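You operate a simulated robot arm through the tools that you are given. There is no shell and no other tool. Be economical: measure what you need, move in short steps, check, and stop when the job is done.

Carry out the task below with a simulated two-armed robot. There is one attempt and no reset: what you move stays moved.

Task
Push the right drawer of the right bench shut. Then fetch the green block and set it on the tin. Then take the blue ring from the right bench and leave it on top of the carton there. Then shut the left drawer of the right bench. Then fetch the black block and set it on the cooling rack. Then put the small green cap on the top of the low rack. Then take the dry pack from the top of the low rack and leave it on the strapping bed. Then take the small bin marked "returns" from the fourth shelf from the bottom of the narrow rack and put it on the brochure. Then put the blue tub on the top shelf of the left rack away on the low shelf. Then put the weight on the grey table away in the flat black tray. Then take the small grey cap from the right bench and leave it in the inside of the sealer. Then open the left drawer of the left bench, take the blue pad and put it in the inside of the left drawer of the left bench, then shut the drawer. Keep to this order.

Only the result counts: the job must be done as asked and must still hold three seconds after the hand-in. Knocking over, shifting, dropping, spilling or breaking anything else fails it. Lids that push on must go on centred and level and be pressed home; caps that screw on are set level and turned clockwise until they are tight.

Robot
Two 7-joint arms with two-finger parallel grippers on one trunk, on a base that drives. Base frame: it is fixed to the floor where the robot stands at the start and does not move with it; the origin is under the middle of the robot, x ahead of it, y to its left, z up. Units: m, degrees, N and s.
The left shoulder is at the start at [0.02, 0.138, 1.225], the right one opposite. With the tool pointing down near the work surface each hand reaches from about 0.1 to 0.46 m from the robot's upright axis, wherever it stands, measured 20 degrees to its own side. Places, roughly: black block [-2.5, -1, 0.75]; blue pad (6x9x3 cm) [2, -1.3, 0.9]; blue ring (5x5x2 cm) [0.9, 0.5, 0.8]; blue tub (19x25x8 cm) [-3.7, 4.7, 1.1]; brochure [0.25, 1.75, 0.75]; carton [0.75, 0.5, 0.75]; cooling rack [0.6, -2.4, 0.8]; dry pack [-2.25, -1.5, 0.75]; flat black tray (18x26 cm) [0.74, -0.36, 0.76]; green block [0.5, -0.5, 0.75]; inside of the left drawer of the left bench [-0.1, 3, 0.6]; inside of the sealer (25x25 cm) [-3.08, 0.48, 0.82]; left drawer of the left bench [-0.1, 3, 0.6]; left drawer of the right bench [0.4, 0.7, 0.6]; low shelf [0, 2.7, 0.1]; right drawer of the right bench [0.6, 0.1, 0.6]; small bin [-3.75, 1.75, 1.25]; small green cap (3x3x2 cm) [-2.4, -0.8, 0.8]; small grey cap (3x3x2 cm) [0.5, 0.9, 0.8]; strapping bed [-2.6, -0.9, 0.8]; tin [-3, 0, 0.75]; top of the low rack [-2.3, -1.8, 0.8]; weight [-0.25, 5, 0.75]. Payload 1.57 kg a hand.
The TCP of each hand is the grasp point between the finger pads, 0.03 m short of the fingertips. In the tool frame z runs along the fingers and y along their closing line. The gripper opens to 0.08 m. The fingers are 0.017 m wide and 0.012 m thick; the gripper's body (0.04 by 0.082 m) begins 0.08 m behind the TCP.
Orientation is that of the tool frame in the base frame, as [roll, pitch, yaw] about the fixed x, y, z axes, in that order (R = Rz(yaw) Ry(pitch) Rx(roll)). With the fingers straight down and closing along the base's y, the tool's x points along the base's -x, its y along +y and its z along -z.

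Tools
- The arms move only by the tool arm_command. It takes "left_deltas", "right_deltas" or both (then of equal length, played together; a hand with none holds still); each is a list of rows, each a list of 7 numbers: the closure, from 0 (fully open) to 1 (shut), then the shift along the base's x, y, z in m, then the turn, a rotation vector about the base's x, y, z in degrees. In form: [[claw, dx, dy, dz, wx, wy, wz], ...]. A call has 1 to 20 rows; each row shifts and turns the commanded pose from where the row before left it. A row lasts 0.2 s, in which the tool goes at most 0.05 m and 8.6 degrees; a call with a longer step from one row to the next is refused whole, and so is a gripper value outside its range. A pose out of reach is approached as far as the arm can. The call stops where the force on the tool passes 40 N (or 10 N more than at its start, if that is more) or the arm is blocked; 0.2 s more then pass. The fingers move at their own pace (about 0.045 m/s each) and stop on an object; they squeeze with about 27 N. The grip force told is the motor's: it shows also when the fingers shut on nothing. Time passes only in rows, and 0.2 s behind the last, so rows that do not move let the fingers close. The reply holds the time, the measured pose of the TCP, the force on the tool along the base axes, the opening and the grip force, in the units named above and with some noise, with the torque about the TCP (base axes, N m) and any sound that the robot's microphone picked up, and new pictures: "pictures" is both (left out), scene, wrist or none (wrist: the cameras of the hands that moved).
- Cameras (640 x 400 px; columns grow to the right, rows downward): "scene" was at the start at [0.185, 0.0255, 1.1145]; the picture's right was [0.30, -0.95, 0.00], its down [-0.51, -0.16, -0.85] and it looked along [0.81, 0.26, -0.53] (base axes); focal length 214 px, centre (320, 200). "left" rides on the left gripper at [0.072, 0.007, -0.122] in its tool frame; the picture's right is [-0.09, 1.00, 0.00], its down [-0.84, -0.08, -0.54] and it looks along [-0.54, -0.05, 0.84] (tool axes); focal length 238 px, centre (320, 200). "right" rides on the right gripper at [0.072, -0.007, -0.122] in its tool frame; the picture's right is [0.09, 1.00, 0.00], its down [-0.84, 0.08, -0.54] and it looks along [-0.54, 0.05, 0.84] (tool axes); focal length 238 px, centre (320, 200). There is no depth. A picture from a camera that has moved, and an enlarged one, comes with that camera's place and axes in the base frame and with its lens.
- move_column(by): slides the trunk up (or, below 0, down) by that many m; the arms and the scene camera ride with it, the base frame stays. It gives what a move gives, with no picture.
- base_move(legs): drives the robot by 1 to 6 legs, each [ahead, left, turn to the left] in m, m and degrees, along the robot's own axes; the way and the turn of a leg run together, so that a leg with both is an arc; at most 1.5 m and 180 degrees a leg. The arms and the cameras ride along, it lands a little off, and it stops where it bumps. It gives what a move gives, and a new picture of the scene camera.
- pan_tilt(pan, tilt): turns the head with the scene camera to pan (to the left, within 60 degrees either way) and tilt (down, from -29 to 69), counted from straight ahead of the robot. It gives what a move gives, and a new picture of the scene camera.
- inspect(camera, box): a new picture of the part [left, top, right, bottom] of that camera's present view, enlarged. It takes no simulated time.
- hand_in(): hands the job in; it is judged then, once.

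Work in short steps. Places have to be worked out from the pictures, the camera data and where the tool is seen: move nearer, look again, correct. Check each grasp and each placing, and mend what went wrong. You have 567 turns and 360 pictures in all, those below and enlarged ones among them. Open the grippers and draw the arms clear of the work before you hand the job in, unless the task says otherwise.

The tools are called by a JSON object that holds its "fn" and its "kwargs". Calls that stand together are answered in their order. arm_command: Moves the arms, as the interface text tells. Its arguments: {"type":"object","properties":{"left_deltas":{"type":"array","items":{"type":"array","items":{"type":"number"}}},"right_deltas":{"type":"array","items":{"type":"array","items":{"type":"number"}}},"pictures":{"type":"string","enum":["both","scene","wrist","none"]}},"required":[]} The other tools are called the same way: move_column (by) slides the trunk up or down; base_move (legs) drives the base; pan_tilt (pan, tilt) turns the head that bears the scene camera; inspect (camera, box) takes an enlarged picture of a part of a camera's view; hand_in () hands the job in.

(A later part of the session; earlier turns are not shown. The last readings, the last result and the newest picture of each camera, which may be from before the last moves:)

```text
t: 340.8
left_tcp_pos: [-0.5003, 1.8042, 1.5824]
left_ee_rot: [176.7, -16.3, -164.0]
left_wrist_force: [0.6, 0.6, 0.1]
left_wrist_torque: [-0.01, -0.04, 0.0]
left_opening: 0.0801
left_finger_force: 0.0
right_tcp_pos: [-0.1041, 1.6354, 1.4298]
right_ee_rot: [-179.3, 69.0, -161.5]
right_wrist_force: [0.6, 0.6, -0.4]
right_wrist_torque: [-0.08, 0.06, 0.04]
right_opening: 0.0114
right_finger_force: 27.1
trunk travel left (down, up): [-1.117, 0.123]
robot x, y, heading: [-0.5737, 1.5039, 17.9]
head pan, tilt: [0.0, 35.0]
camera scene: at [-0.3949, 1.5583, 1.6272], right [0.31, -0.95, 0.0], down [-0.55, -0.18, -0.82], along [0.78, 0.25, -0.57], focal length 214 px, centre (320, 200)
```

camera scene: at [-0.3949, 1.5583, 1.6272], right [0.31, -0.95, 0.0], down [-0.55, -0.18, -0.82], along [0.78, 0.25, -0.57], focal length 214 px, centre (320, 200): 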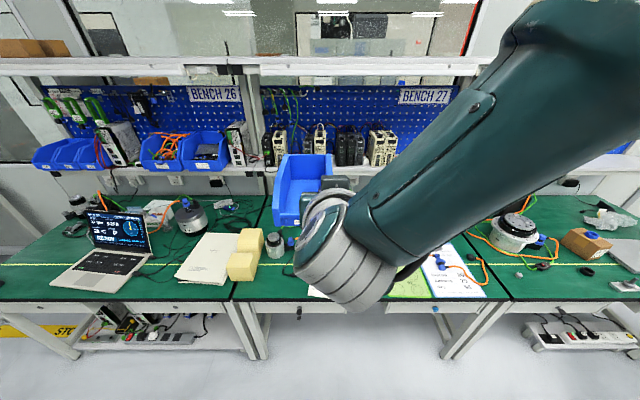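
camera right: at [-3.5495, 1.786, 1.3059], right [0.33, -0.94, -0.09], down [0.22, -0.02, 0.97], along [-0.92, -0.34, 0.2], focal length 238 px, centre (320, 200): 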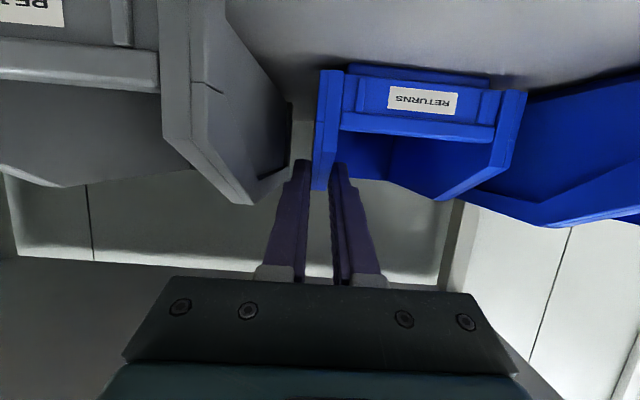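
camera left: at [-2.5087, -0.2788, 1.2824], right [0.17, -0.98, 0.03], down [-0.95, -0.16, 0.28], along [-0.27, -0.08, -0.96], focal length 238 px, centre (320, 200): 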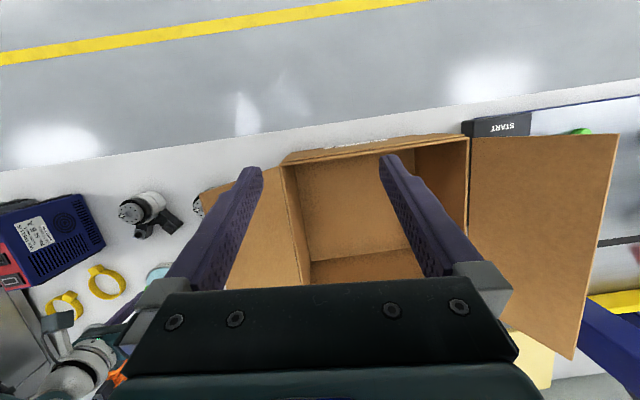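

The brochure spot is hidden by the hand; sidestep right 0.35 m to see it.

{"fn": "base_move", "kwargs": {"legs": [[0.1, -0.35, 0]]}}

```text
t: 343.2
left_tcp_pos: [-0.2985, 1.5032, 1.5818]
left_ee_rot: [176.6, -16.3, -163.7]
left_wrist_force: [-0.4, 0.6, -0.2]
left_wrist_torque: [-0.03, 0.02, -0.01]
left_opening: 0.08
left_finger_force: 0.1
right_tcp_pos: [0.1005, 1.3368, 1.4288]
right_ee_rot: [-179.3, 68.9, -161.2]
right_wrist_force: [-0.3, -0.4, -1.2]
right_wrist_torque: [-0.06, 0.08, -0.02]
right_opening: 0.0114
right_finger_force: 27.1
trunk travel left (down, up): [-1.117, 0.123]
robot x, y, heading: [-0.3669, 1.2022, 18.5]
head pan, tilt: [0.0, 35.0]
camera scene: at [-0.1901, 1.2584, 1.6272], right [0.31, -0.95, 0.0], down [-0.54, -0.18, -0.82], along [0.78, 0.26, -0.57], focal length 214 px, centre (320, 200)
```

scene: 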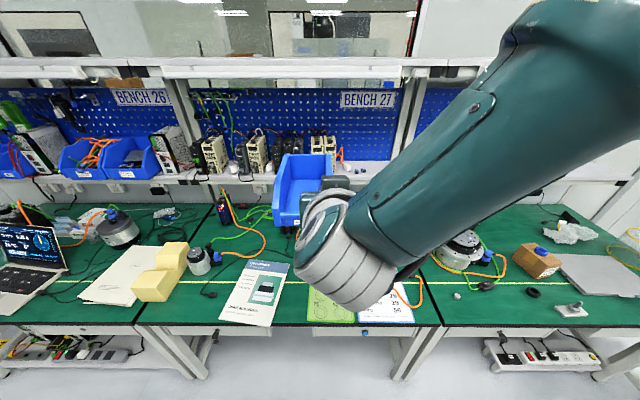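

Brochure centre ≈(0.257,1.706), A4-sized. I position so the bin comes over its centre: move ahead 0.20, left 0.26, then lower.

{"fn": "base_move", "kwargs": {"legs": [[0.2, 0.26, -1]]}}

{"fn": "move_column", "kwargs": {"by": -0.4}}

{"fn": "pan_tilt", "kwargs": {"pan": 0, "tilt": 45}}

```text
t: 345.3
left_tcp_pos: [-0.1879, 1.8136, 1.5823]
left_ee_rot: [176.6, -16.3, -164.3]
left_wrist_force: [0.0, 0.0, -0.1]
left_wrist_torque: [-0.01, 0.0, 0.0]
left_opening: 0.08
left_finger_force: 0.0
right_tcp_pos: [0.2067, 1.6419, 1.4293]
right_ee_rot: [-179.3, 69.1, -161.8]
right_wrist_force: [0.6, 0.3, -0.2]
right_wrist_torque: [-0.06, 0.06, -0.03]
right_opening: 0.0111
right_finger_force: 27.5
trunk travel left (down, up): [-1.117, 0.123]
robot x, y, heading: [-0.2627, 1.5132, 17.6]
head pan, tilt: [0.0, 35.0]
camera scene: at [-0.084, 1.5665, 1.6272], right [0.3, -0.95, 0.0], down [-0.55, -0.17, -0.82], along [0.78, 0.25, -0.57], focal length 214 px, centre (320, 200)
```

scene: 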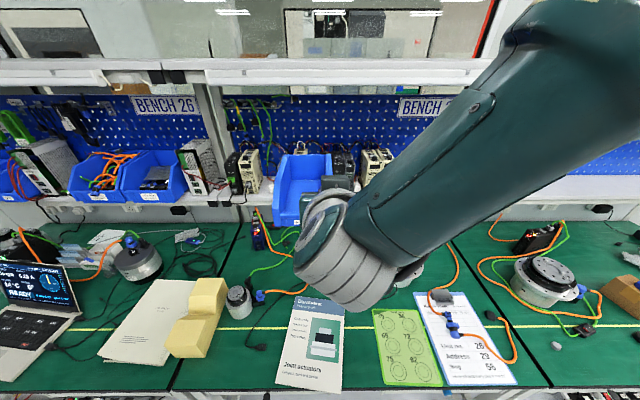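

```text
t: 349.2
left_tcp_pos: [-0.1891, 1.8136, 1.1824]
left_ee_rot: [176.6, -16.3, -164.3]
left_wrist_force: [-0.5, 0.3, -0.4]
left_wrist_torque: [0.0, 0.02, -0.02]
left_opening: 0.0801
left_finger_force: 0.0
right_tcp_pos: [0.2074, 1.6416, 1.0293]
right_ee_rot: [-179.3, 69.0, -161.9]
right_wrist_force: [0.2, -0.4, -1.3]
right_wrist_torque: [-0.11, 0.07, 0.05]
right_opening: 0.0112
right_finger_force: 27.2
trunk travel left (down, up): [-0.717, 0.523]
robot x, y, heading: [-0.2632, 1.5131, 17.4]
head pan, tilt: [0.0, 35.0]
```

```text
t: 349.9
left_tcp_pos: [-0.1874, 1.8142, 1.1815]
left_ee_rot: [176.6, -16.2, -164.3]
left_wrist_force: [0.4, -0.2, 0.4]
left_wrist_torque: [0.0, 0.03, -0.01]
left_opening: 0.0802
left_finger_force: 0.1
right_tcp_pos: [0.2069, 1.6417, 1.0287]
right_ee_rot: [-179.3, 69.1, -161.8]
right_wrist_force: [-0.8, -0.1, -0.9]
right_wrist_torque: [-0.1, 0.04, 0.03]
right_opening: 0.0115
right_finger_force: 27.1
trunk travel left (down, up): [-0.717, 0.523]
robot x, y, heading: [-0.2666, 1.5113, 17.5]
head pan, tilt: [0.0, 45.0]
camera scene: at [-0.0905, 1.5645, 1.2124], right [0.3, -0.95, 0.0], down [-0.67, -0.21, -0.71], along [0.67, 0.21, -0.71], focal length 214 px, centre (320, 200)
```

scene: 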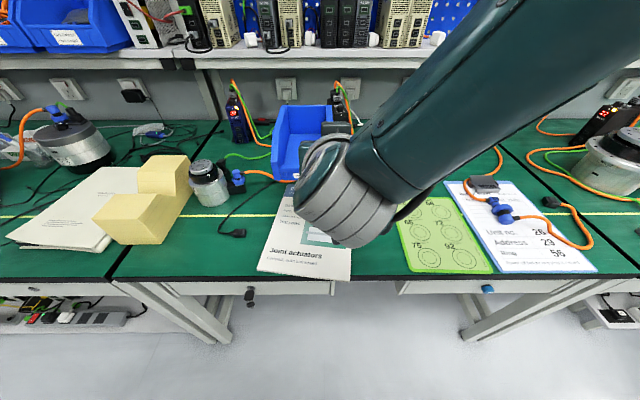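

Alignment over the brochure is right. Lower to just above.

{"fn": "move_column", "kwargs": {"by": -0.195}}

{"fn": "pan_tilt", "kwargs": {"pan": 0, "tilt": 40}}

```text
t: 352.0
left_tcp_pos: [-0.1892, 1.813, 0.988]
left_ee_rot: [176.6, -16.3, -164.3]
left_wrist_force: [-0.9, 0.1, 0.0]
left_wrist_torque: [0.01, 0.0, 0.02]
left_opening: 0.08
left_finger_force: 0.0
right_tcp_pos: [0.206, 1.6422, 0.834]
right_ee_rot: [-179.3, 68.9, -161.8]
right_wrist_force: [0.2, 0.2, -0.8]
right_wrist_torque: [-0.07, 0.07, -0.02]
right_opening: 0.0111
right_finger_force: 27.0
trunk travel left (down, up): [-0.522, 0.718]
robot x, y, heading: [-0.2613, 1.5108, 17.5]
head pan, tilt: [0.0, 45.0]
```

```text
t: 352.7
left_tcp_pos: [-0.1884, 1.8121, 0.9877]
left_ee_rot: [176.5, -16.3, -164.3]
left_wrist_force: [-1.2, -0.3, -0.4]
left_wrist_torque: [-0.03, 0.01, -0.02]
left_opening: 0.08
left_finger_force: 0.0
right_tcp_pos: [0.2063, 1.6408, 0.8342]
right_ee_rot: [-179.4, 69.0, -161.8]
right_wrist_force: [0.6, 0.0, -1.2]
right_wrist_torque: [-0.05, 0.06, -0.03]
right_opening: 0.0116
right_finger_force: 27.2
trunk travel left (down, up): [-0.522, 0.718]
robot x, y, heading: [-0.2608, 1.5167, 17.6]
head pan, tilt: [0.0, 40.0]
camera scene: at [-0.087, 1.5656, 1.0246], right [0.3, -0.95, 0.0], down [-0.61, -0.19, -0.77], along [0.73, 0.23, -0.64], focal length 214 px, centre (320, 200)
```

scene: 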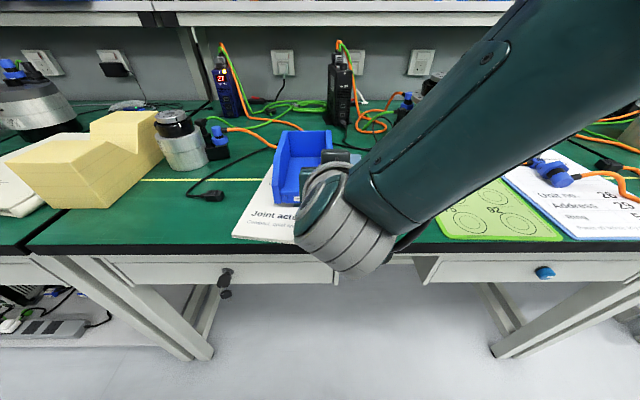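

Just above the brochure. Lower with the arm in small steps until contact.

{"fn": "arm_command", "kwargs": {"right_deltas": [[1, 0, 0, -0.008, 0, 0, 0], [1, 0, 0, -0.006, 0, 0, 0], [1, 0, 0, -0.004, 0, 0, 0], [1, 0, 0, -0.004, 0, 0, 0], [1, 0, 0, -0.003, 0, 0, 0]], "pictures": "none"}}

```text
t: 353.9
left_tcp_pos: [-0.1865, 1.8126, 0.9871]
left_ee_rot: [176.8, -16.2, -164.5]
left_wrist_force: [0.2, 0.1, 0.5]
left_wrist_torque: [-0.02, -0.06, 0.02]
left_opening: 0.0799
left_finger_force: 0.1
right_tcp_pos: [0.2092, 1.6481, 0.8212]
right_ee_rot: [-178.4, 69.3, -161.4]
right_wrist_force: [2.6, -10.1, 22.8]
right_wrist_torque: [0.15, -0.46, -0.21]
right_opening: 0.0113
right_finger_force: 27.1
right hand out of reach, approached as far as the arm can: row 2, 4
trunk travel left (down, up): [-0.522, 0.718]
robot x, y, heading: [-0.2635, 1.512, 17.4]
head pan, tilt: [0.0, 40.0]
```

In contact (≈23 N). Ease up 3 mm, open, and look.

{"fn": "arm_command", "kwargs": {"right_deltas": [[1, 0, 0, 0.004, 0, 0, 0], [0.7, 0, 0, 0, 0, 0, 0], [0.7, 0, 0, 0, 0, 0, 0]], "pictures": "wrist"}}

```text
t: 354.7
left_tcp_pos: [-0.1884, 1.8125, 0.9879]
left_ee_rot: [176.6, -16.2, -164.2]
left_wrist_force: [1.1, 0.3, -1.0]
left_wrist_torque: [0.01, -0.03, -0.01]
left_opening: 0.0799
left_finger_force: 0.0
right_tcp_pos: [0.2041, 1.6503, 0.82]
right_ee_rot: [-179.1, 68.7, -161.8]
right_wrist_force: [1.1, -0.2, 0.5]
right_wrist_torque: [0.01, -0.03, 0.01]
right_opening: 0.0241
right_finger_force: 0.0
trunk travel left (down, up): [-0.522, 0.718]
robot x, y, heading: [-0.2628, 1.5139, 17.5]
head pan, tilt: [0.0, 40.0]
camera right: at [0.0734, 1.6019, 0.7975], right [-0.33, 0.94, -0.09], down [-0.22, 0.02, 0.98], along [0.92, 0.34, 0.2], focal length 238 px, centre (320, 200)
```

right: 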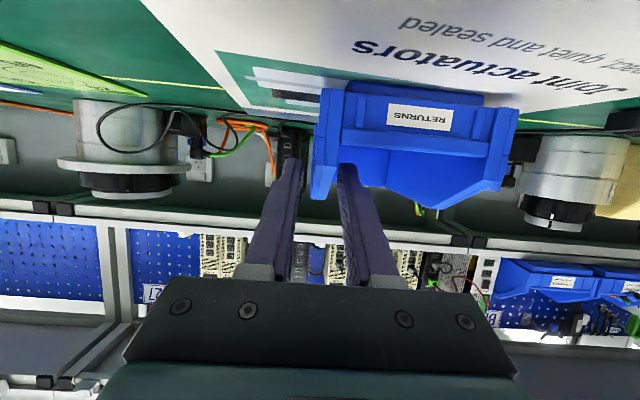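

Bin stands on the brochure. Withdraw straight back and raise.

{"fn": "base_move", "kwargs": {"legs": [[-0.25, 0, 0]]}}

```text
t: 356.5
left_tcp_pos: [-0.4303, 1.7358, 0.9875]
left_ee_rot: [176.6, -16.3, -164.3]
left_wrist_force: [0.9, 0.9, -0.2]
left_wrist_torque: [-0.01, 0.01, -0.02]
left_opening: 0.08
left_finger_force: 0.0
right_tcp_pos: [-0.0373, 1.5729, 0.8205]
right_ee_rot: [-179.1, 68.9, -161.8]
right_wrist_force: [0.1, -0.4, -0.6]
right_wrist_torque: [0.02, -0.06, -0.01]
right_opening: 0.0239
right_finger_force: 0.1
trunk travel left (down, up): [-0.522, 0.718]
robot x, y, heading: [-0.5045, 1.4337, 17.7]
head pan, tilt: [0.0, 40.0]
camera scene: at [-0.3286, 1.4889, 1.0246], right [0.3, -0.95, 0.0], down [-0.61, -0.2, -0.77], along [0.73, 0.23, -0.64], focal length 214 px, centre (320, 200)
```

scene: 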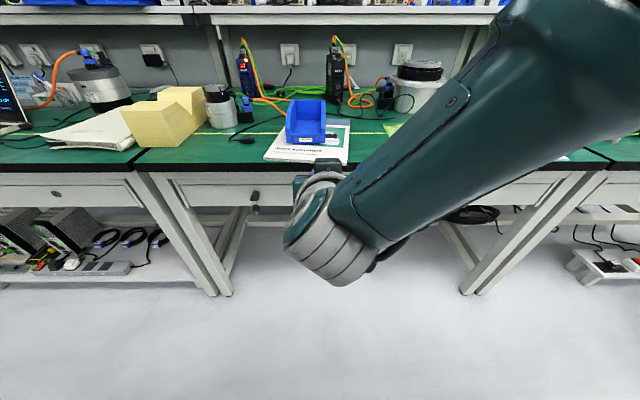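

Bin is on the brochure. Now fold the right hand back to vertical, raise the trunk and turn to see the left rack.

{"fn": "move_column", "kwargs": {"by": 0.35}}

{"fn": "arm_command", "kwargs": {"right_deltas": [[0, 0, 0, 0, -2.59, 8.2, 0], [0, 0, 0, 0, -2.59, 8.2, 0], [0, 0, 0, 0, -2.59, 8.2, 0], [0, 0, 0, 0, -2.59, 8.2, 0], [0, 0, 0, 0, -2.59, 8.2, 0], [0, 0, 0, 0, -2.59, 8.2, 0], [0, 0, 0, 0, -2.59, 8.2, 0], [0, 0.02, -0.03, 0, -2.59, 8.2, 0]], "pictures": "none"}}

{"fn": "base_move", "kwargs": {"legs": [[-0.5, 0, 0], [0, 0, 110]]}}

```text
t: 359.9
left_tcp_pos: [-0.43, 1.7362, 1.3364]
left_ee_rot: [176.7, -16.4, -164.4]
left_wrist_force: [-0.4, 0.4, -0.1]
left_wrist_torque: [0.01, -0.01, -0.03]
left_opening: 0.08
left_finger_force: 0.0
right_tcp_pos: [-0.0367, 1.5726, 1.1704]
right_ee_rot: [-179.2, 68.7, -161.8]
right_wrist_force: [0.1, -0.1, 1.0]
right_wrist_torque: [0.0, -0.01, 0.01]
right_opening: 0.0238
right_finger_force: 0.1
trunk travel left (down, up): [-0.872, 0.368]
robot x, y, heading: [-0.5059, 1.4328, 17.7]
head pan, tilt: [0.0, 40.0]
```

```text
t: 361.7
left_tcp_pos: [-0.4292, 1.737, 1.3374]
left_ee_rot: [176.6, -16.4, -164.3]
left_wrist_force: [-0.5, 0.1, 0.1]
left_wrist_torque: [0.0, -0.06, 0.01]
left_opening: 0.0799
left_finger_force: 0.1
right_tcp_pos: [-0.0531, 1.5314, 1.1718]
right_ee_rot: [-179.8, 5.5, -162.2]
right_wrist_force: [0.2, -0.5, -0.2]
right_wrist_torque: [0.03, 0.0, -0.02]
right_opening: 0.0798
right_finger_force: 0.0
right hand out of reach, approached as far as the arm can: row 6, 7, 8
trunk travel left (down, up): [-0.872, 0.368]
robot x, y, heading: [-0.5047, 1.4325, 17.6]
head pan, tilt: [0.0, 40.0]
```

```text
t: 369.4
left_tcp_pos: [-1.2933, 1.2405, 1.3373]
left_ee_rot: [176.6, -16.3, -53.0]
left_wrist_force: [0.9, -0.6, 0.3]
left_wrist_torque: [0.02, -0.03, 0.01]
left_opening: 0.0803
left_finger_force: 0.0
right_tcp_pos: [-1.2392, 1.667, 1.1726]
right_ee_rot: [-179.7, 5.8, -50.8]
right_wrist_force: [-0.4, -0.5, 0.2]
right_wrist_torque: [-0.02, 0.01, -0.03]
right_opening: 0.0801
right_finger_force: 0.0
trunk travel left (down, up): [-0.872, 0.368]
robot x, y, heading: [-0.9855, 1.2809, 129.1]
head pan, tilt: [0.0, 40.0]
camera scene: at [-1.1012, 1.4243, 1.3747], right [0.78, 0.63, 0.0], down [0.41, -0.5, -0.77], along [-0.48, 0.59, -0.64], focal length 214 px, centre (320, 200)
```

scene: 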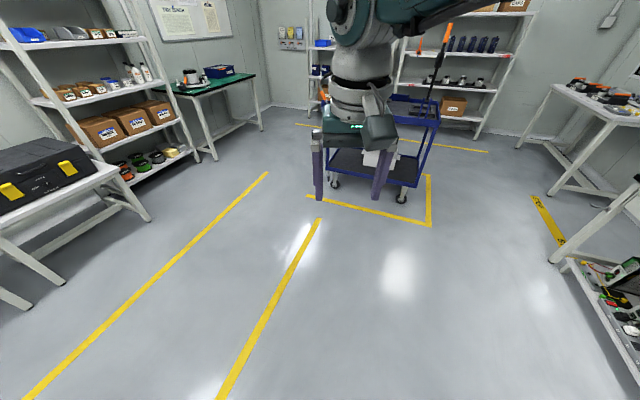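

The left rack is at the far wall behind the cart. I drive through the aisle left of the cart.

{"fn": "base_move", "kwargs": {"legs": [[0.89, 0.374, 0], [0.89, 0.374, 0], [0, 0, -21.6]]}}

```text
t: 380.2
left_tcp_pos: [-2.9695, 2.3155, 1.3373]
left_ee_rot: [176.7, -16.3, -76.1]
left_wrist_force: [-0.8, 0.5, 0.0]
left_wrist_torque: [-0.01, 0.0, -0.03]
left_opening: 0.0799
left_finger_force: 0.0
right_tcp_pos: [-2.7546, 2.6868, 1.171]
right_ee_rot: [-179.7, 5.8, -73.9]
right_wrist_force: [0.3, -0.3, -0.2]
right_wrist_torque: [0.0, 0.05, -0.01]
right_opening: 0.0799
right_finger_force: 0.0
trunk travel left (down, up): [-0.872, 0.368]
robot x, y, heading: [-2.6738, 2.2344, 105.8]
head pan, tilt: [0.0, 40.0]
camera scene: at [-2.7221, 2.4083, 1.3746], right [0.96, 0.27, 0.0], down [0.18, -0.62, -0.77], along [-0.21, 0.74, -0.64], focal length 214 px, centre (320, 200)
```

scene: 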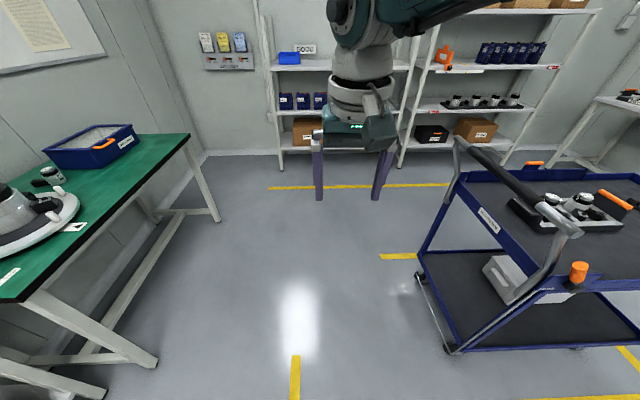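

Tub on the left rack's top shelf is at ≈(-3.72,4.78,1.1). Proceed along the aisle toward it.

{"fn": "base_move", "kwargs": {"legs": [[0.8, 0.2, 1.7], [0.75, 0.0, 0]]}}

```text
t: 388.2
left_tcp_pos: [-3.6335, 3.7101, 1.337]
left_ee_rot: [176.5, -16.2, -73.2]
left_wrist_force: [0.0, 0.2, 0.0]
left_wrist_torque: [0.0, 0.01, 0.0]
left_opening: 0.0799
left_finger_force: 0.2
right_tcp_pos: [-3.4351, 4.0894, 1.1721]
right_ee_rot: [-179.7, 5.7, -71.2]
right_wrist_force: [0.5, -0.2, -0.3]
right_wrist_torque: [0.0, -0.03, -0.01]
right_opening: 0.0799
right_finger_force: 0.1
trunk travel left (down, up): [-0.872, 0.368]
robot x, y, heading: [-3.3285, 3.6409, 108.7]
head pan, tilt: [0.0, 40.0]
camera scene: at [-3.3893, 3.8141, 1.3746], right [0.95, 0.32, 0.0], down [0.21, -0.61, -0.77], along [-0.25, 0.73, -0.64], focal length 214 px, centre (320, 200)
```

scene: 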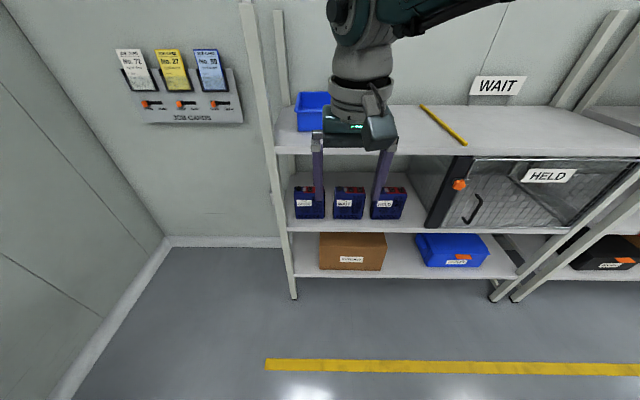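

Raise the trunk for a top view and move 0.3 m closer.

{"fn": "move_column", "kwargs": {"by": 0.3}}

{"fn": "base_move", "kwargs": {"legs": [[0.3, 0, -1.2]]}}

{"fn": "inspect", "kwargs": {"camera": "right", "box": [0, 0, 640, 400]}}

```text
t: 391.2
left_tcp_pos: [-3.633, 3.709, 1.6385]
left_ee_rot: [176.6, -16.3, -73.1]
left_wrist_force: [0.1, 0.4, 0.5]
left_wrist_torque: [-0.03, -0.01, 0.02]
left_opening: 0.0798
left_finger_force: 0.0
right_tcp_pos: [-3.4356, 4.0907, 1.4713]
right_ee_rot: [-179.7, 5.7, -71.2]
right_wrist_force: [1.0, -0.3, -0.3]
right_wrist_torque: [0.0, -0.02, -0.01]
right_opening: 0.0801
right_finger_force: 0.0
trunk travel left (down, up): [-1.172, 0.068]
robot x, y, heading: [-3.3289, 3.6398, 108.7]
head pan, tilt: [0.0, 40.0]
```

```text
t: 393.2
left_tcp_pos: [-3.7252, 4.0001, 1.6386]
left_ee_rot: [176.5, -16.3, -74.5]
left_wrist_force: [0.0, 0.3, 0.1]
left_wrist_torque: [0.0, -0.02, -0.02]
left_opening: 0.08
left_finger_force: 0.1
right_tcp_pos: [-3.519, 4.3755, 1.4719]
right_ee_rot: [-179.7, 5.8, -72.3]
right_wrist_force: [1.2, -1.0, -0.7]
right_wrist_torque: [0.0, 0.02, 0.02]
right_opening: 0.08
right_finger_force: 0.0
trunk travel left (down, up): [-1.172, 0.068]
robot x, y, heading: [-3.4226, 3.9244, 107.6]
head pan, tilt: [0.0, 40.0]
camera scene: at [-3.4787, 4.0989, 1.6746], right [0.95, 0.3, 0.0], down [0.19, -0.61, -0.77], along [-0.23, 0.73, -0.64], focal length 214 px, centre (320, 200)
```

scene: 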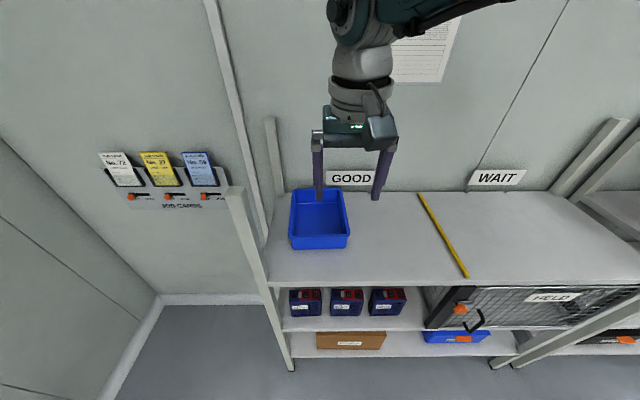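

```text
1.00 times, centred on (320, 200) of right (not enlarged: the box is as wide or as high as the picture)
camera zoom: at [-3.4872, 4.2977, 1.5854], right [-0.92, -0.39, -0.01], down [-0.31, 0.72, 0.62], along [-0.23, 0.58, -0.78], focal length 238 px, centre (320, 200)
```

zoom: 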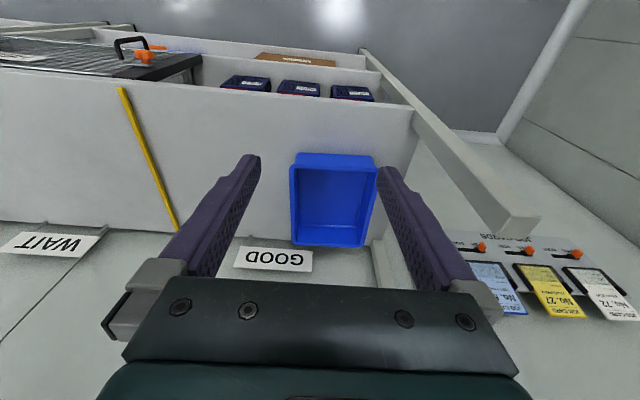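

Tub rim: right wall runs from (-3.52,4.52) to (-3.59,4.74), rim z ≈1.19. With the post close on the left, I'll lift it by its right wall with the right hand. Tilt the hand forward ~60° first.

{"fn": "arm_command", "kwargs": {"right_deltas": [[0.5, 0, 0, 0, 7.7, 2.45, 0], [0.5, 0, 0, 0, 7.7, 2.45, 0], [0.5, 0, 0, 0, 7.7, 2.45, 0], [0.5, 0, 0, 0, 7.7, 2.45, 0], [0.5, 0, 0, 0, 7.7, 2.45, 0], [0.5, 0, 0, 0, 7.7, 2.45, 0], [0.5, 0, 0, 0, 6, 1.9, 0]], "pictures": "wrist"}}

```text
t: 394.8
left_tcp_pos: [-3.7249, 3.9995, 1.6377]
left_ee_rot: [176.6, -16.3, -74.4]
left_wrist_force: [-0.6, 0.2, 0.1]
left_wrist_torque: [0.01, -0.04, 0.0]
left_opening: 0.08
left_finger_force: 0.1
right_tcp_pos: [-3.5192, 4.3752, 1.4708]
right_ee_rot: [-179.6, 60.6, -72.2]
right_wrist_force: [0.5, 0.2, 0.7]
right_wrist_torque: [0.0, 0.02, 0.01]
right_opening: 0.0401
right_finger_force: 0.1
trunk travel left (down, up): [-1.172, 0.068]
robot x, y, heading: [-3.4213, 3.9183, 107.7]
head pan, tilt: [0.0, 40.0]
camera right: at [-3.4688, 4.2429, 1.4685], right [-0.94, -0.34, -0.08], down [-0.06, -0.08, 0.99], along [-0.35, 0.94, 0.06], focal length 238 px, centre (320, 200)
```

right: 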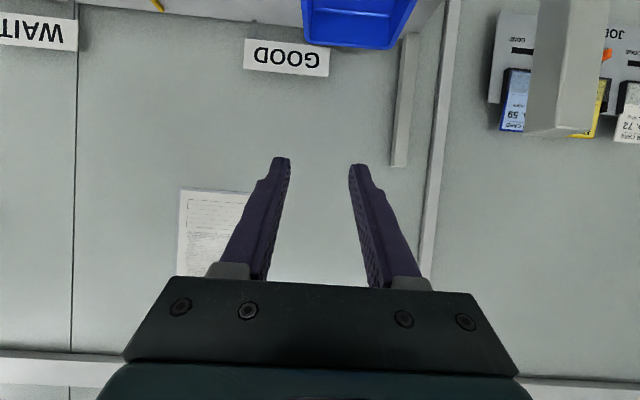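

Good pose. Drive ahead in part, lower the trunk somewhat, and check alignment with the right wall.

{"fn": "base_move", "kwargs": {"legs": [[0.16, -0.04, 0.5]]}}

{"fn": "move_column", "kwargs": {"by": -0.15}}

{"fn": "inspect", "kwargs": {"camera": "right", "box": [0, 0, 640, 400]}}

```text
t: 396.3
left_tcp_pos: [-3.7376, 4.1628, 1.6379]
left_ee_rot: [176.6, -16.3, -73.8]
left_wrist_force: [-0.3, 0.9, 0.1]
left_wrist_torque: [0.0, -0.03, -0.01]
left_opening: 0.0801
left_finger_force: 0.1
right_tcp_pos: [-3.5345, 4.5424, 1.471]
right_ee_rot: [-179.6, 60.5, -71.8]
right_wrist_force: [0.6, 0.2, 0.6]
right_wrist_torque: [-0.01, 0.03, 0.02]
right_opening: 0.0403
right_finger_force: 0.1
trunk travel left (down, up): [-1.172, 0.068]
robot x, y, heading: [-3.4332, 4.0905, 108.2]
head pan, tilt: [0.0, 40.0]
camera scene: at [-3.4922, 4.2656, 1.6746], right [0.95, 0.31, 0.0], down [0.2, -0.61, -0.77], along [-0.24, 0.73, -0.64], focal length 214 px, centre (320, 200)
```

scene: 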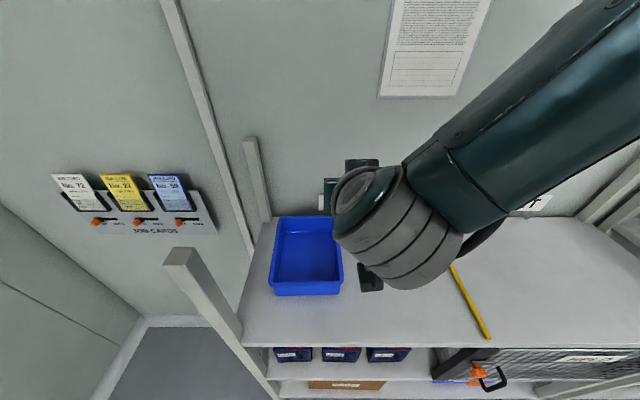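

```text
t: 398.0
left_tcp_pos: [-3.7372, 4.1635, 1.4875]
left_ee_rot: [176.6, -16.3, -73.8]
left_wrist_force: [0.6, -0.3, 0.0]
left_wrist_torque: [0.02, -0.01, -0.02]
left_opening: 0.0801
left_finger_force: 0.0
right_tcp_pos: [-3.5348, 4.5439, 1.3223]
right_ee_rot: [-179.6, 60.6, -71.7]
right_wrist_force: [0.0, -0.1, -0.7]
right_wrist_torque: [0.0, 0.03, -0.01]
right_opening: 0.04
right_finger_force: 0.1
trunk travel left (down, up): [-1.022, 0.218]
robot x, y, heading: [-3.4308, 4.0902, 108.2]
head pan, tilt: [0.0, 40.0]
```

```text
1.00 times, centred on (320, 200) of right (not enlarged: the box is as wide or as high as the picture)
camera zoom: at [-3.484, 4.4097, 1.3187], right [-0.93, -0.35, -0.08], down [-0.06, -0.08, 0.99], along [-0.36, 0.93, 0.06], focal length 238 px, centre (320, 200)
```

zoom: 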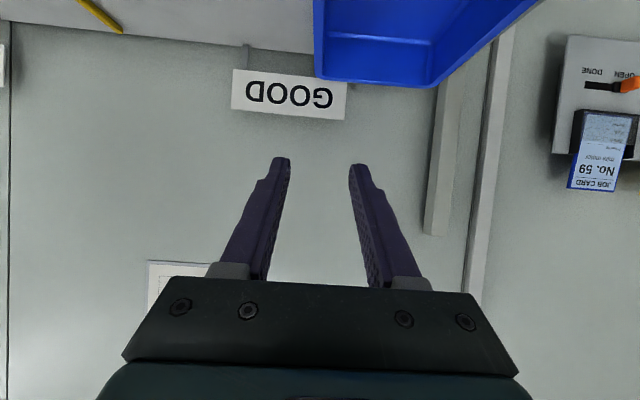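

Wall is ~7 mm right of the tool plane; rim z ≈1.16. Advance 0.108 m, right 8 mm, and lower 0.12 m, then check.

{"fn": "base_move", "kwargs": {"legs": [[0.108, -0.008, 0]]}}

{"fn": "move_column", "kwargs": {"by": -0.12}}

{"fn": "inspect", "kwargs": {"camera": "right", "box": [0, 0, 640, 400]}}

```text
t: 399.2
left_tcp_pos: [-3.7632, 4.2664, 1.4878]
left_ee_rot: [176.6, -16.3, -73.7]
left_wrist_force: [0.6, 0.3, 0.4]
left_wrist_torque: [-0.03, 0.0, -0.02]
left_opening: 0.0801
left_finger_force: 0.2
right_tcp_pos: [-3.5601, 4.6466, 1.3209]
right_ee_rot: [-179.6, 60.4, -71.6]
right_wrist_force: [-0.1, 0.3, -0.6]
right_wrist_torque: [-0.02, 0.0, -0.02]
right_opening: 0.04
right_finger_force: 0.2
trunk travel left (down, up): [-1.022, 0.218]
robot x, y, heading: [-3.4609, 4.1924, 108.2]
head pan, tilt: [0.0, 40.0]
camera scene: at [-3.5185, 4.3694, 1.5246], right [0.95, 0.31, 0.0], down [0.2, -0.61, -0.77], along [-0.24, 0.73, -0.64], focal length 214 px, centre (320, 200)
```

scene: 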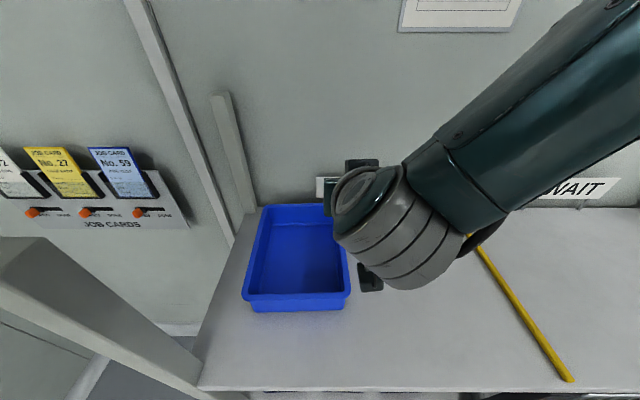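

```text
t: 400.7
left_tcp_pos: [-3.7631, 4.2663, 1.3666]
left_ee_rot: [176.6, -16.4, -73.8]
left_wrist_force: [0.2, 0.6, 0.3]
left_wrist_torque: [-0.01, -0.01, -0.02]
left_opening: 0.0802
left_finger_force: 0.0
right_tcp_pos: [-3.5612, 4.6448, 1.2014]
right_ee_rot: [-179.6, 60.4, -71.6]
right_wrist_force: [0.4, 0.6, -0.5]
right_wrist_torque: [0.04, 0.05, 0.01]
right_opening: 0.04
right_finger_force: 0.0
trunk travel left (down, up): [-0.902, 0.338]
robot x, y, heading: [-3.4608, 4.1977, 108.5]
head pan, tilt: [0.0, 40.0]
```

```text
1.00 times, centred on (320, 200) of right (not enlarged: the box is as wide or as high as the picture)
camera zoom: at [-3.5105, 4.5134, 1.1986], right [-0.93, -0.35, -0.08], down [-0.06, -0.08, 0.99], along [-0.36, 0.93, 0.06], focal length 238 px, centre (320, 200)
```

zoom: 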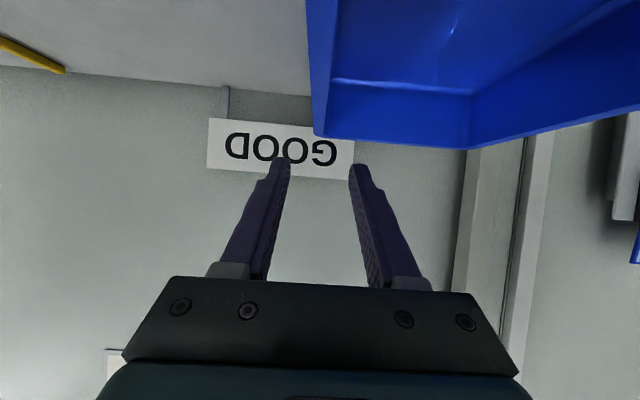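

Laterally centred (±3 mm). Back 2 cm so the wrist camera stays clear of the tub front, then lower to straddle the wall and grip.

{"fn": "base_move", "kwargs": {"legs": [[-0.02, -0.002, 0]]}}

{"fn": "move_column", "kwargs": {"by": -0.058}}

{"fn": "inspect", "kwargs": {"camera": "right", "box": [120, 0, 520, 300]}}

```text
t: 401.5
left_tcp_pos: [-3.7553, 4.2475, 1.368]
left_ee_rot: [176.6, -16.3, -73.7]
left_wrist_force: [-0.3, 0.3, -0.8]
left_wrist_torque: [-0.01, -0.02, -0.01]
left_opening: 0.0803
left_finger_force: 0.0
right_tcp_pos: [-3.554, 4.6284, 1.2015]
right_ee_rot: [-179.6, 60.6, -71.6]
right_wrist_force: [0.1, -0.7, -0.5]
right_wrist_torque: [0.01, 0.02, -0.01]
right_opening: 0.0399
right_finger_force: 0.1
trunk travel left (down, up): [-0.902, 0.338]
robot x, y, heading: [-3.455, 4.1775, 108.1]
head pan, tilt: [0.0, 40.0]
camera scene: at [-3.5103, 4.3511, 1.4047], right [0.95, 0.31, 0.0], down [0.2, -0.61, -0.77], along [-0.24, 0.73, -0.64], focal length 214 px, centre (320, 200)
```

scene: 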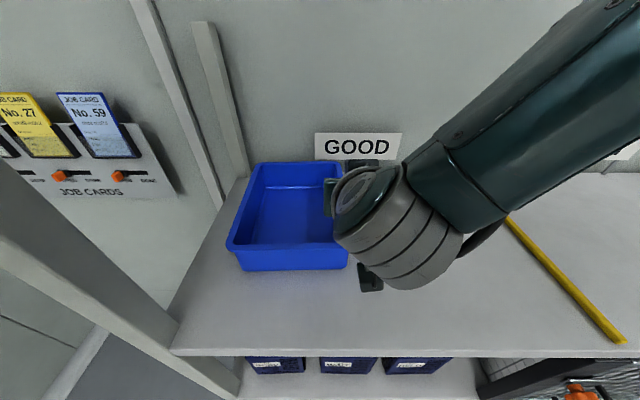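

```text
t: 402.5
left_tcp_pos: [-3.7556, 4.2469, 1.3101]
left_ee_rot: [176.5, -16.3, -73.7]
left_wrist_force: [-0.7, 1.1, -0.3]
left_wrist_torque: [-0.01, -0.03, 0.02]
left_opening: 0.08
left_finger_force: 0.1
right_tcp_pos: [-3.5529, 4.6263, 1.1434]
right_ee_rot: [-179.6, 60.5, -71.5]
right_wrist_force: [-1.1, 0.0, 0.2]
right_wrist_torque: [-0.02, -0.03, 0.0]
right_opening: 0.04
right_finger_force: 0.2
trunk travel left (down, up): [-0.844, 0.396]
robot x, y, heading: [-3.452, 4.1752, 108.1]
head pan, tilt: [0.0, 40.0]
```

```text
1.33 times, centred on (320, 150) of right
camera zoom: at [-3.5022, 4.4951, 1.1406], right [-0.93, -0.35, -0.08], down [-0.06, -0.08, 0.99], along [-0.36, 0.93, 0.06], focal length 318 px, centre (320, 267)
```

zoom: 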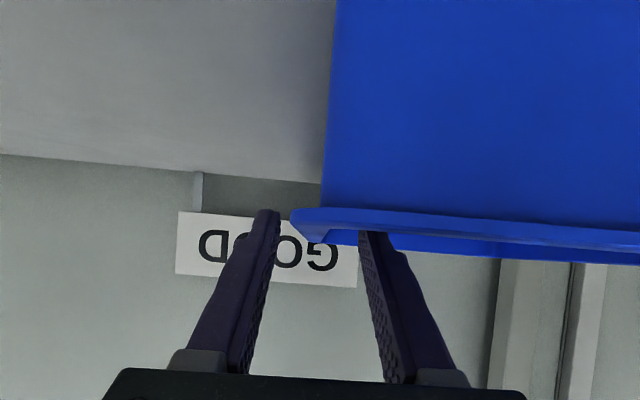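

Fingers straddle the rimmed wall. Close.

{"fn": "arm_command", "kwargs": {"right_deltas": [[1, 0, 0, 0, 0, 0, 0], [1, 0, 0, 0, 0, 0, 0], [1, 0, 0, 0, 0, 0, 0], [1, 0, 0, 0, 0, 0, 0]], "pictures": "none"}}

{"fn": "move_column", "kwargs": {"by": 0.03}}

{"fn": "inspect", "kwargs": {"camera": "scene", "box": [140, 60, 540, 360]}}

```text
t: 403.5
left_tcp_pos: [-3.7555, 4.2479, 1.31]
left_ee_rot: [176.5, -16.3, -73.7]
left_wrist_force: [1.2, 0.6, -0.2]
left_wrist_torque: [-0.02, -0.02, -0.04]
left_opening: 0.0801
left_finger_force: 0.1
right_tcp_pos: [-3.5527, 4.6273, 1.1436]
right_ee_rot: [-179.6, 60.5, -71.6]
right_wrist_force: [-0.7, -1.4, 1.7]
right_wrist_torque: [-0.01, 0.06, 0.01]
right_opening: 0.0034
right_finger_force: 24.5
trunk travel left (down, up): [-0.844, 0.396]
robot x, y, heading: [-3.451, 4.1746, 108.1]
head pan, tilt: [0.0, 40.0]
```

```text
t: 404.2
left_tcp_pos: [-3.7549, 4.2483, 1.3384]
left_ee_rot: [176.6, -16.4, -73.7]
left_wrist_force: [1.0, 0.1, 0.1]
left_wrist_torque: [0.02, 0.0, -0.05]
left_opening: 0.0803
left_finger_force: 0.1
right_tcp_pos: [-3.5527, 4.6268, 1.1736]
right_ee_rot: [-179.6, 60.5, -71.6]
right_wrist_force: [0.6, -0.3, -2.6]
right_wrist_torque: [-0.08, -0.34, 0.01]
right_opening: 0.0032
right_finger_force: 24.9
trunk travel left (down, up): [-0.874, 0.366]
robot x, y, heading: [-3.4547, 4.1774, 108.3]
head pan, tilt: [0.0, 40.0]
```

```text
1.33 times, centred on (340, 210) of scene
camera zoom: at [-3.5102, 4.3509, 1.3766], right [0.95, 0.31, 0.0], down [0.2, -0.61, -0.77], along [-0.24, 0.73, -0.64], focal length 286 px, centre (293, 187)
```

zoom: 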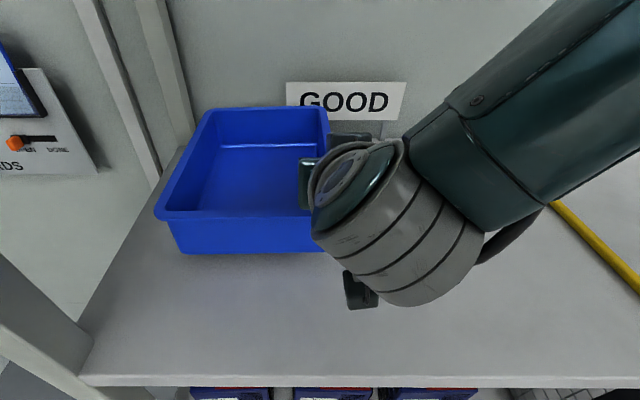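

Gripped the 3 mm wall; lift further and check for sag.

{"fn": "move_column", "kwargs": {"by": 0.07}}

{"fn": "inspect", "kwargs": {"camera": "scene", "box": [140, 60, 540, 360]}}

```text
t: 405.3
left_tcp_pos: [-3.7552, 4.2487, 1.4092]
left_ee_rot: [176.6, -16.4, -73.7]
left_wrist_force: [0.1, 0.4, -0.2]
left_wrist_torque: [0.03, -0.04, 0.0]
left_opening: 0.0801
left_finger_force: 0.1
right_tcp_pos: [-3.554, 4.6272, 1.2437]
right_ee_rot: [-179.6, 60.5, -71.6]
right_wrist_force: [-0.3, -0.4, -3.3]
right_wrist_torque: [-0.07, -0.33, -0.03]
right_opening: 0.0035
right_finger_force: 24.2
trunk travel left (down, up): [-0.944, 0.296]
robot x, y, heading: [-3.4533, 4.182, 108.3]
head pan, tilt: [0.0, 40.0]
```

```text
1.33 times, centred on (340, 210) of scene
camera zoom: at [-3.5102, 4.3509, 1.4466], right [0.95, 0.31, 0.0], down [0.2, -0.61, -0.77], along [-0.24, 0.73, -0.64], focal length 286 px, centre (293, 187)
```

zoom: 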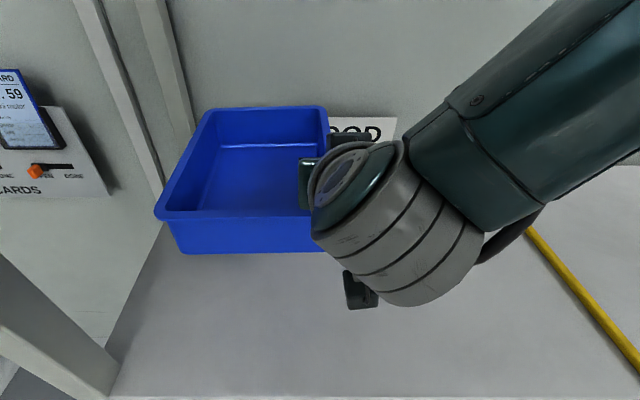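

Held firmly (≈0.33 kg). Raise above the post, back out along the aisle, and turn toward the benches.

{"fn": "move_column", "kwargs": {"by": 0.27}}

{"fn": "base_move", "kwargs": {"legs": [[-1.4, 0, -0.5], [-1.1, 0, 0], [0, 0, -90]]}}

```text
t: 408.1
left_tcp_pos: [-3.7552, 4.2489, 1.6785]
left_ee_rot: [176.5, -16.4, -73.7]
left_wrist_force: [0.5, 0.5, 0.4]
left_wrist_torque: [0.0, -0.01, -0.01]
left_opening: 0.0801
left_finger_force: 0.1
right_tcp_pos: [-3.5525, 4.6274, 1.5148]
right_ee_rot: [-179.6, 60.5, -71.7]
right_wrist_force: [-0.1, 0.4, -3.8]
right_wrist_torque: [-0.1, -0.3, 0.01]
right_opening: 0.0037
right_finger_force: 24.3
trunk travel left (down, up): [-1.214, 0.026]
robot x, y, heading: [-3.4511, 4.1788, 108.3]
head pan, tilt: [0.0, 40.0]
```

```text
t: 424.1
left_tcp_pos: [-2.5696, 2.1104, 1.6786]
left_ee_rot: [176.5, -16.3, -162.4]
left_wrist_force: [-0.4, -0.8, -0.6]
left_wrist_torque: [-0.01, 0.0, -0.01]
left_opening: 0.0798
left_finger_force: 0.0
right_tcp_pos: [-2.1849, 1.9184, 1.5126]
right_ee_rot: [-179.6, 60.6, -160.3]
right_wrist_force: [0.0, 0.1, -3.1]
right_wrist_torque: [-0.33, 0.06, 0.0]
right_opening: 0.0037
right_finger_force: 24.9
trunk travel left (down, up): [-1.214, 0.026]
robot x, y, heading: [-2.6325, 1.8048, 19.5]
head pan, tilt: [0.0, 40.0]
camera scene: at [-2.4593, 1.8679, 1.7166], right [0.34, -0.94, 0.0], down [-0.61, -0.22, -0.77], along [0.72, 0.26, -0.64], focal length 214 px, centre (320, 200)
```

scene: 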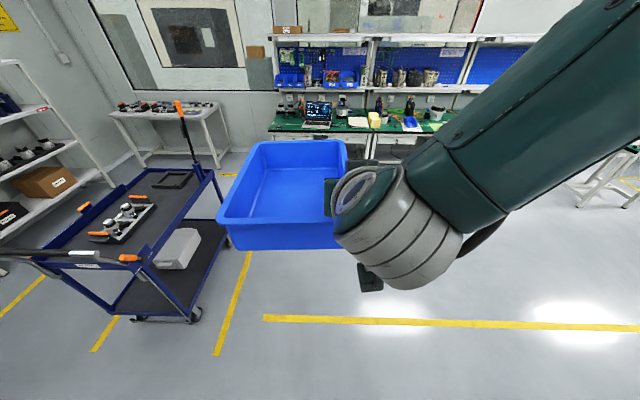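

Clear path. Drive ahead to about 1 m before the left bench and look at the low shelf.

{"fn": "base_move", "kwargs": {"legs": [[1.4, -0.05, -2]]}}

{"fn": "pan_tilt", "kwargs": {"pan": 15, "tilt": 55}}

```text
t: 430.9
left_tcp_pos: [-1.2528, 2.4986, 1.6786]
left_ee_rot: [176.6, -16.4, -164.2]
left_wrist_force: [0.3, 0.6, -0.2]
left_wrist_torque: [-0.06, 0.02, 0.01]
left_opening: 0.0799
left_finger_force: 0.0
right_tcp_pos: [-0.8757, 2.2939, 1.5124]
right_ee_rot: [-179.7, 60.5, -162.1]
right_wrist_force: [0.0, 0.3, -2.8]
right_wrist_torque: [-0.34, 0.08, 0.01]
right_opening: 0.0036
right_finger_force: 24.5
trunk travel left (down, up): [-1.214, 0.026]
robot x, y, heading: [-1.3253, 2.1985, 17.7]
head pan, tilt: [0.0, 40.0]
camera scene: at [-1.1498, 2.2512, 1.7166], right [0.31, -0.95, 0.0], down [-0.61, -0.2, -0.77], along [0.73, 0.23, -0.64], focal length 214 px, centre (320, 200)
```

scene: 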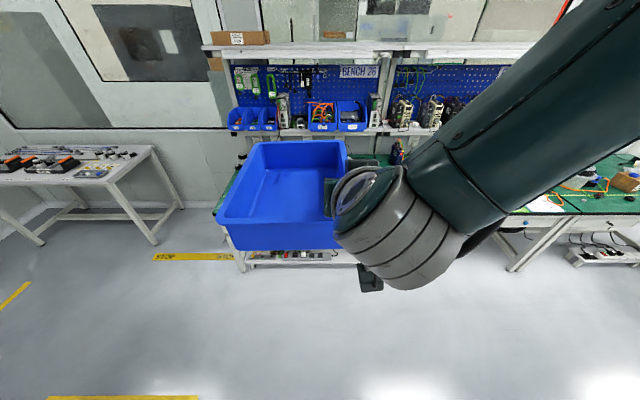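

```text
t: 431.7
left_tcp_pos: [-1.2513, 2.4983, 1.6794]
left_ee_rot: [176.7, -16.3, -164.2]
left_wrist_force: [-0.2, -0.8, 0.3]
left_wrist_torque: [0.01, 0.0, -0.02]
left_opening: 0.08
left_finger_force: 0.1
right_tcp_pos: [-0.8753, 2.2928, 1.5128]
right_ee_rot: [-179.7, 60.4, -161.9]
right_wrist_force: [0.7, -0.6, -2.7]
right_wrist_torque: [-0.3, 0.08, -0.01]
right_opening: 0.0036
right_finger_force: 24.0
trunk travel left (down, up): [-1.214, 0.026]
robot x, y, heading: [-1.3208, 2.1976, 17.8]
head pan, tilt: [15.0, 55.0]
camera scene: at [-1.1701, 2.2643, 1.696], right [0.54, -0.84, 0.0], down [-0.69, -0.44, -0.57], along [0.48, 0.31, -0.82], focal length 214 px, centre (320, 200)
```

scene: 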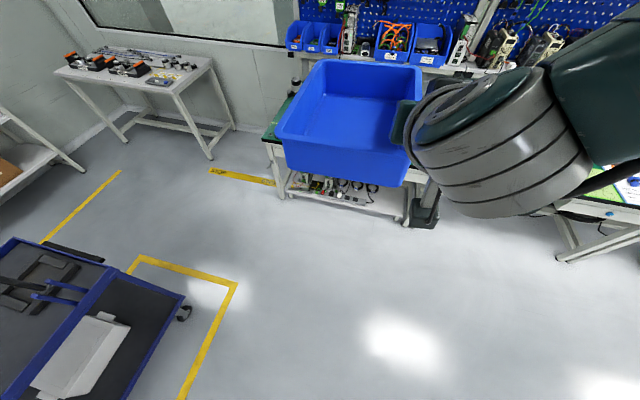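

The tub blocks the view. Sidestep right, lower the trunk, and look left under the bench.

{"fn": "base_move", "kwargs": {"legs": [[0.35, -0.75, 0]]}}

{"fn": "move_column", "kwargs": {"by": -0.4}}

{"fn": "move_column", "kwargs": {"by": -0.4}}

{"fn": "pan_tilt", "kwargs": {"pan": 48, "tilt": 25}}

```text
t: 436.1
left_tcp_pos: [-0.6888, 1.8912, 1.6791]
left_ee_rot: [176.6, -16.3, -164.1]
left_wrist_force: [0.2, -0.2, 0.3]
left_wrist_torque: [0.0, 0.02, 0.01]
left_opening: 0.0798
left_finger_force: 0.1
right_tcp_pos: [-0.3114, 1.6862, 1.5127]
right_ee_rot: [-179.6, 60.4, -161.9]
right_wrist_force: [0.1, 0.8, -3.3]
right_wrist_torque: [-0.3, 0.12, 0.02]
right_opening: 0.0036
right_finger_force: 24.2
trunk travel left (down, up): [-1.214, 0.026]
robot x, y, heading: [-0.761, 1.5881, 17.6]
head pan, tilt: [15.0, 55.0]
camera scene: at [-0.6067, 1.6569, 1.6959], right [0.54, -0.84, 0.0], down [-0.69, -0.44, -0.57], along [0.48, 0.31, -0.82], focal length 214 px, centre (320, 200)
```

scene: 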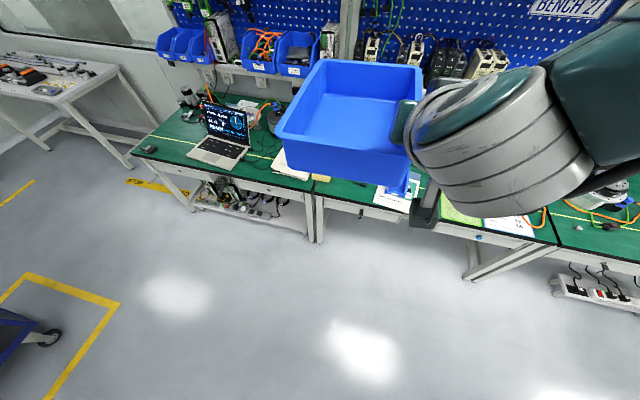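

```text
t: 440.0
left_tcp_pos: [-0.6883, 1.8913, 1.2805]
left_ee_rot: [176.6, -16.3, -164.1]
left_wrist_force: [-0.3, 1.1, -0.2]
left_wrist_torque: [-0.01, 0.01, 0.03]
left_opening: 0.0802
left_finger_force: 0.0
right_tcp_pos: [-0.3113, 1.6856, 1.114]
right_ee_rot: [-179.7, 60.5, -162.0]
right_wrist_force: [-0.8, 0.8, -3.4]
right_wrist_torque: [-0.3, 0.06, 0.01]
right_opening: 0.0034
right_finger_force: 24.8
trunk travel left (down, up): [-0.814, 0.426]
robot x, y, heading: [-0.7619, 1.586, 18.0]
head pan, tilt: [15.0, 55.0]
```

```text
t: 443.8
left_tcp_pos: [-0.6894, 1.8912, 0.8796]
left_ee_rot: [176.7, -16.3, -164.1]
left_wrist_force: [0.0, 0.8, 0.4]
left_wrist_torque: [0.01, 0.01, 0.04]
left_opening: 0.0798
left_finger_force: 0.0
right_tcp_pos: [-0.3116, 1.6861, 0.7126]
right_ee_rot: [-179.6, 60.5, -162.0]
right_wrist_force: [-0.3, -0.3, -3.2]
right_wrist_torque: [-0.3, 0.08, 0.01]
right_opening: 0.0035
right_finger_force: 24.8
trunk travel left (down, up): [-0.414, 0.826]
robot x, y, heading: [-0.7612, 1.5879, 17.9]
head pan, tilt: [15.0, 55.0]
```

```text
t: 444.8
left_tcp_pos: [-0.6877, 1.8906, 0.8803]
left_ee_rot: [176.5, -16.3, -164.2]
left_wrist_force: [-0.6, -1.7, 0.0]
left_wrist_torque: [-0.03, -0.02, 0.01]
left_opening: 0.08
left_finger_force: 0.0
right_tcp_pos: [-0.3108, 1.6859, 0.7131]
right_ee_rot: [-179.7, 60.5, -162.0]
right_wrist_force: [0.6, -0.9, -2.5]
right_wrist_torque: [-0.27, 0.07, 0.01]
right_opening: 0.0033
right_finger_force: 24.3
trunk travel left (down, up): [-0.414, 0.826]
robot x, y, heading: [-0.7636, 1.5887, 18.0]
head pan, tilt: [48.0, 25.0]
camera scene: at [-0.6297, 1.7017, 0.9398], right [0.91, -0.41, 0.0], down [-0.17, -0.39, -0.91], along [0.37, 0.83, -0.42], focal length 214 px, centre (320, 200)
```

scene: 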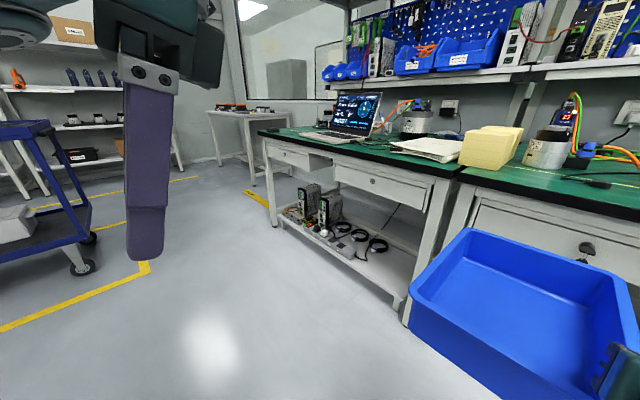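

{"fn": "inspect", "kwargs": {"camera": "scene", "box": [250, 160, 450, 320]}}

```text
2.50 times, centred on (350, 240) of scene
camera zoom: at [-0.6297, 1.7017, 0.9398], right [0.91, -0.41, 0.0], down [-0.17, -0.39, -0.91], along [0.37, 0.83, -0.42], focal length 536 px, centre (245, 100)
```

zoom: 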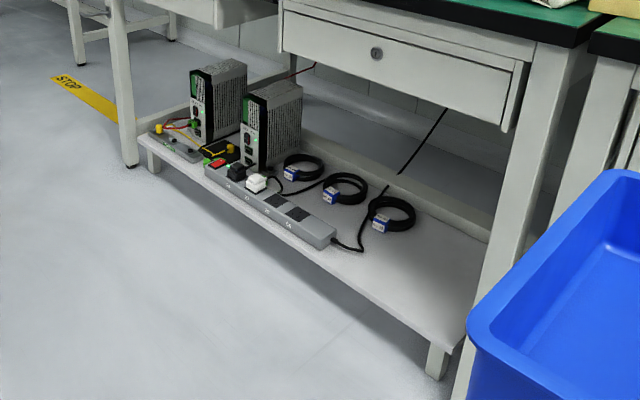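

The free right part of the low shelf (z≈0.105) spans room Y 2.09–2.32, X 0.68–1.0. The trunk alone can't get low enough, so first lower the arm 0.13 m relative to the shoulder here in free space.

{"fn": "arm_command", "kwargs": {"right_deltas": [[1, 0, 0, -0.03, 0, 0, 0], [1, 0, 0, -0.03, 0, 0, 0], [1, 0, 0, -0.03, 0, 0, 0], [1, 0, 0, -0.03, 0, 0, 0], [1, 0, 0, -0.015, 0, 0, 0]], "pictures": "none"}}

```text
t: 446.0
left_tcp_pos: [-0.6863, 1.8893, 0.8792]
left_ee_rot: [176.7, -16.2, -164.2]
left_wrist_force: [0.5, -0.6, 0.5]
left_wrist_torque: [0.03, 0.02, 0.0]
left_opening: 0.0801
left_finger_force: 0.0
right_tcp_pos: [-0.2928, 1.7146, 0.6169]
right_ee_rot: [-178.0, 60.6, -161.7]
right_wrist_force: [1.5, -1.0, -2.3]
right_wrist_torque: [-0.3, 0.12, -0.04]
right_opening: 0.0043
right_finger_force: 25.3
right hand out of reach, approached as far as the arm can: row 2, 3, 4, 5
trunk travel left (down, up): [-0.414, 0.826]
robot x, y, heading: [-0.7586, 1.592, 17.7]
head pan, tilt: [48.0, 25.0]
```

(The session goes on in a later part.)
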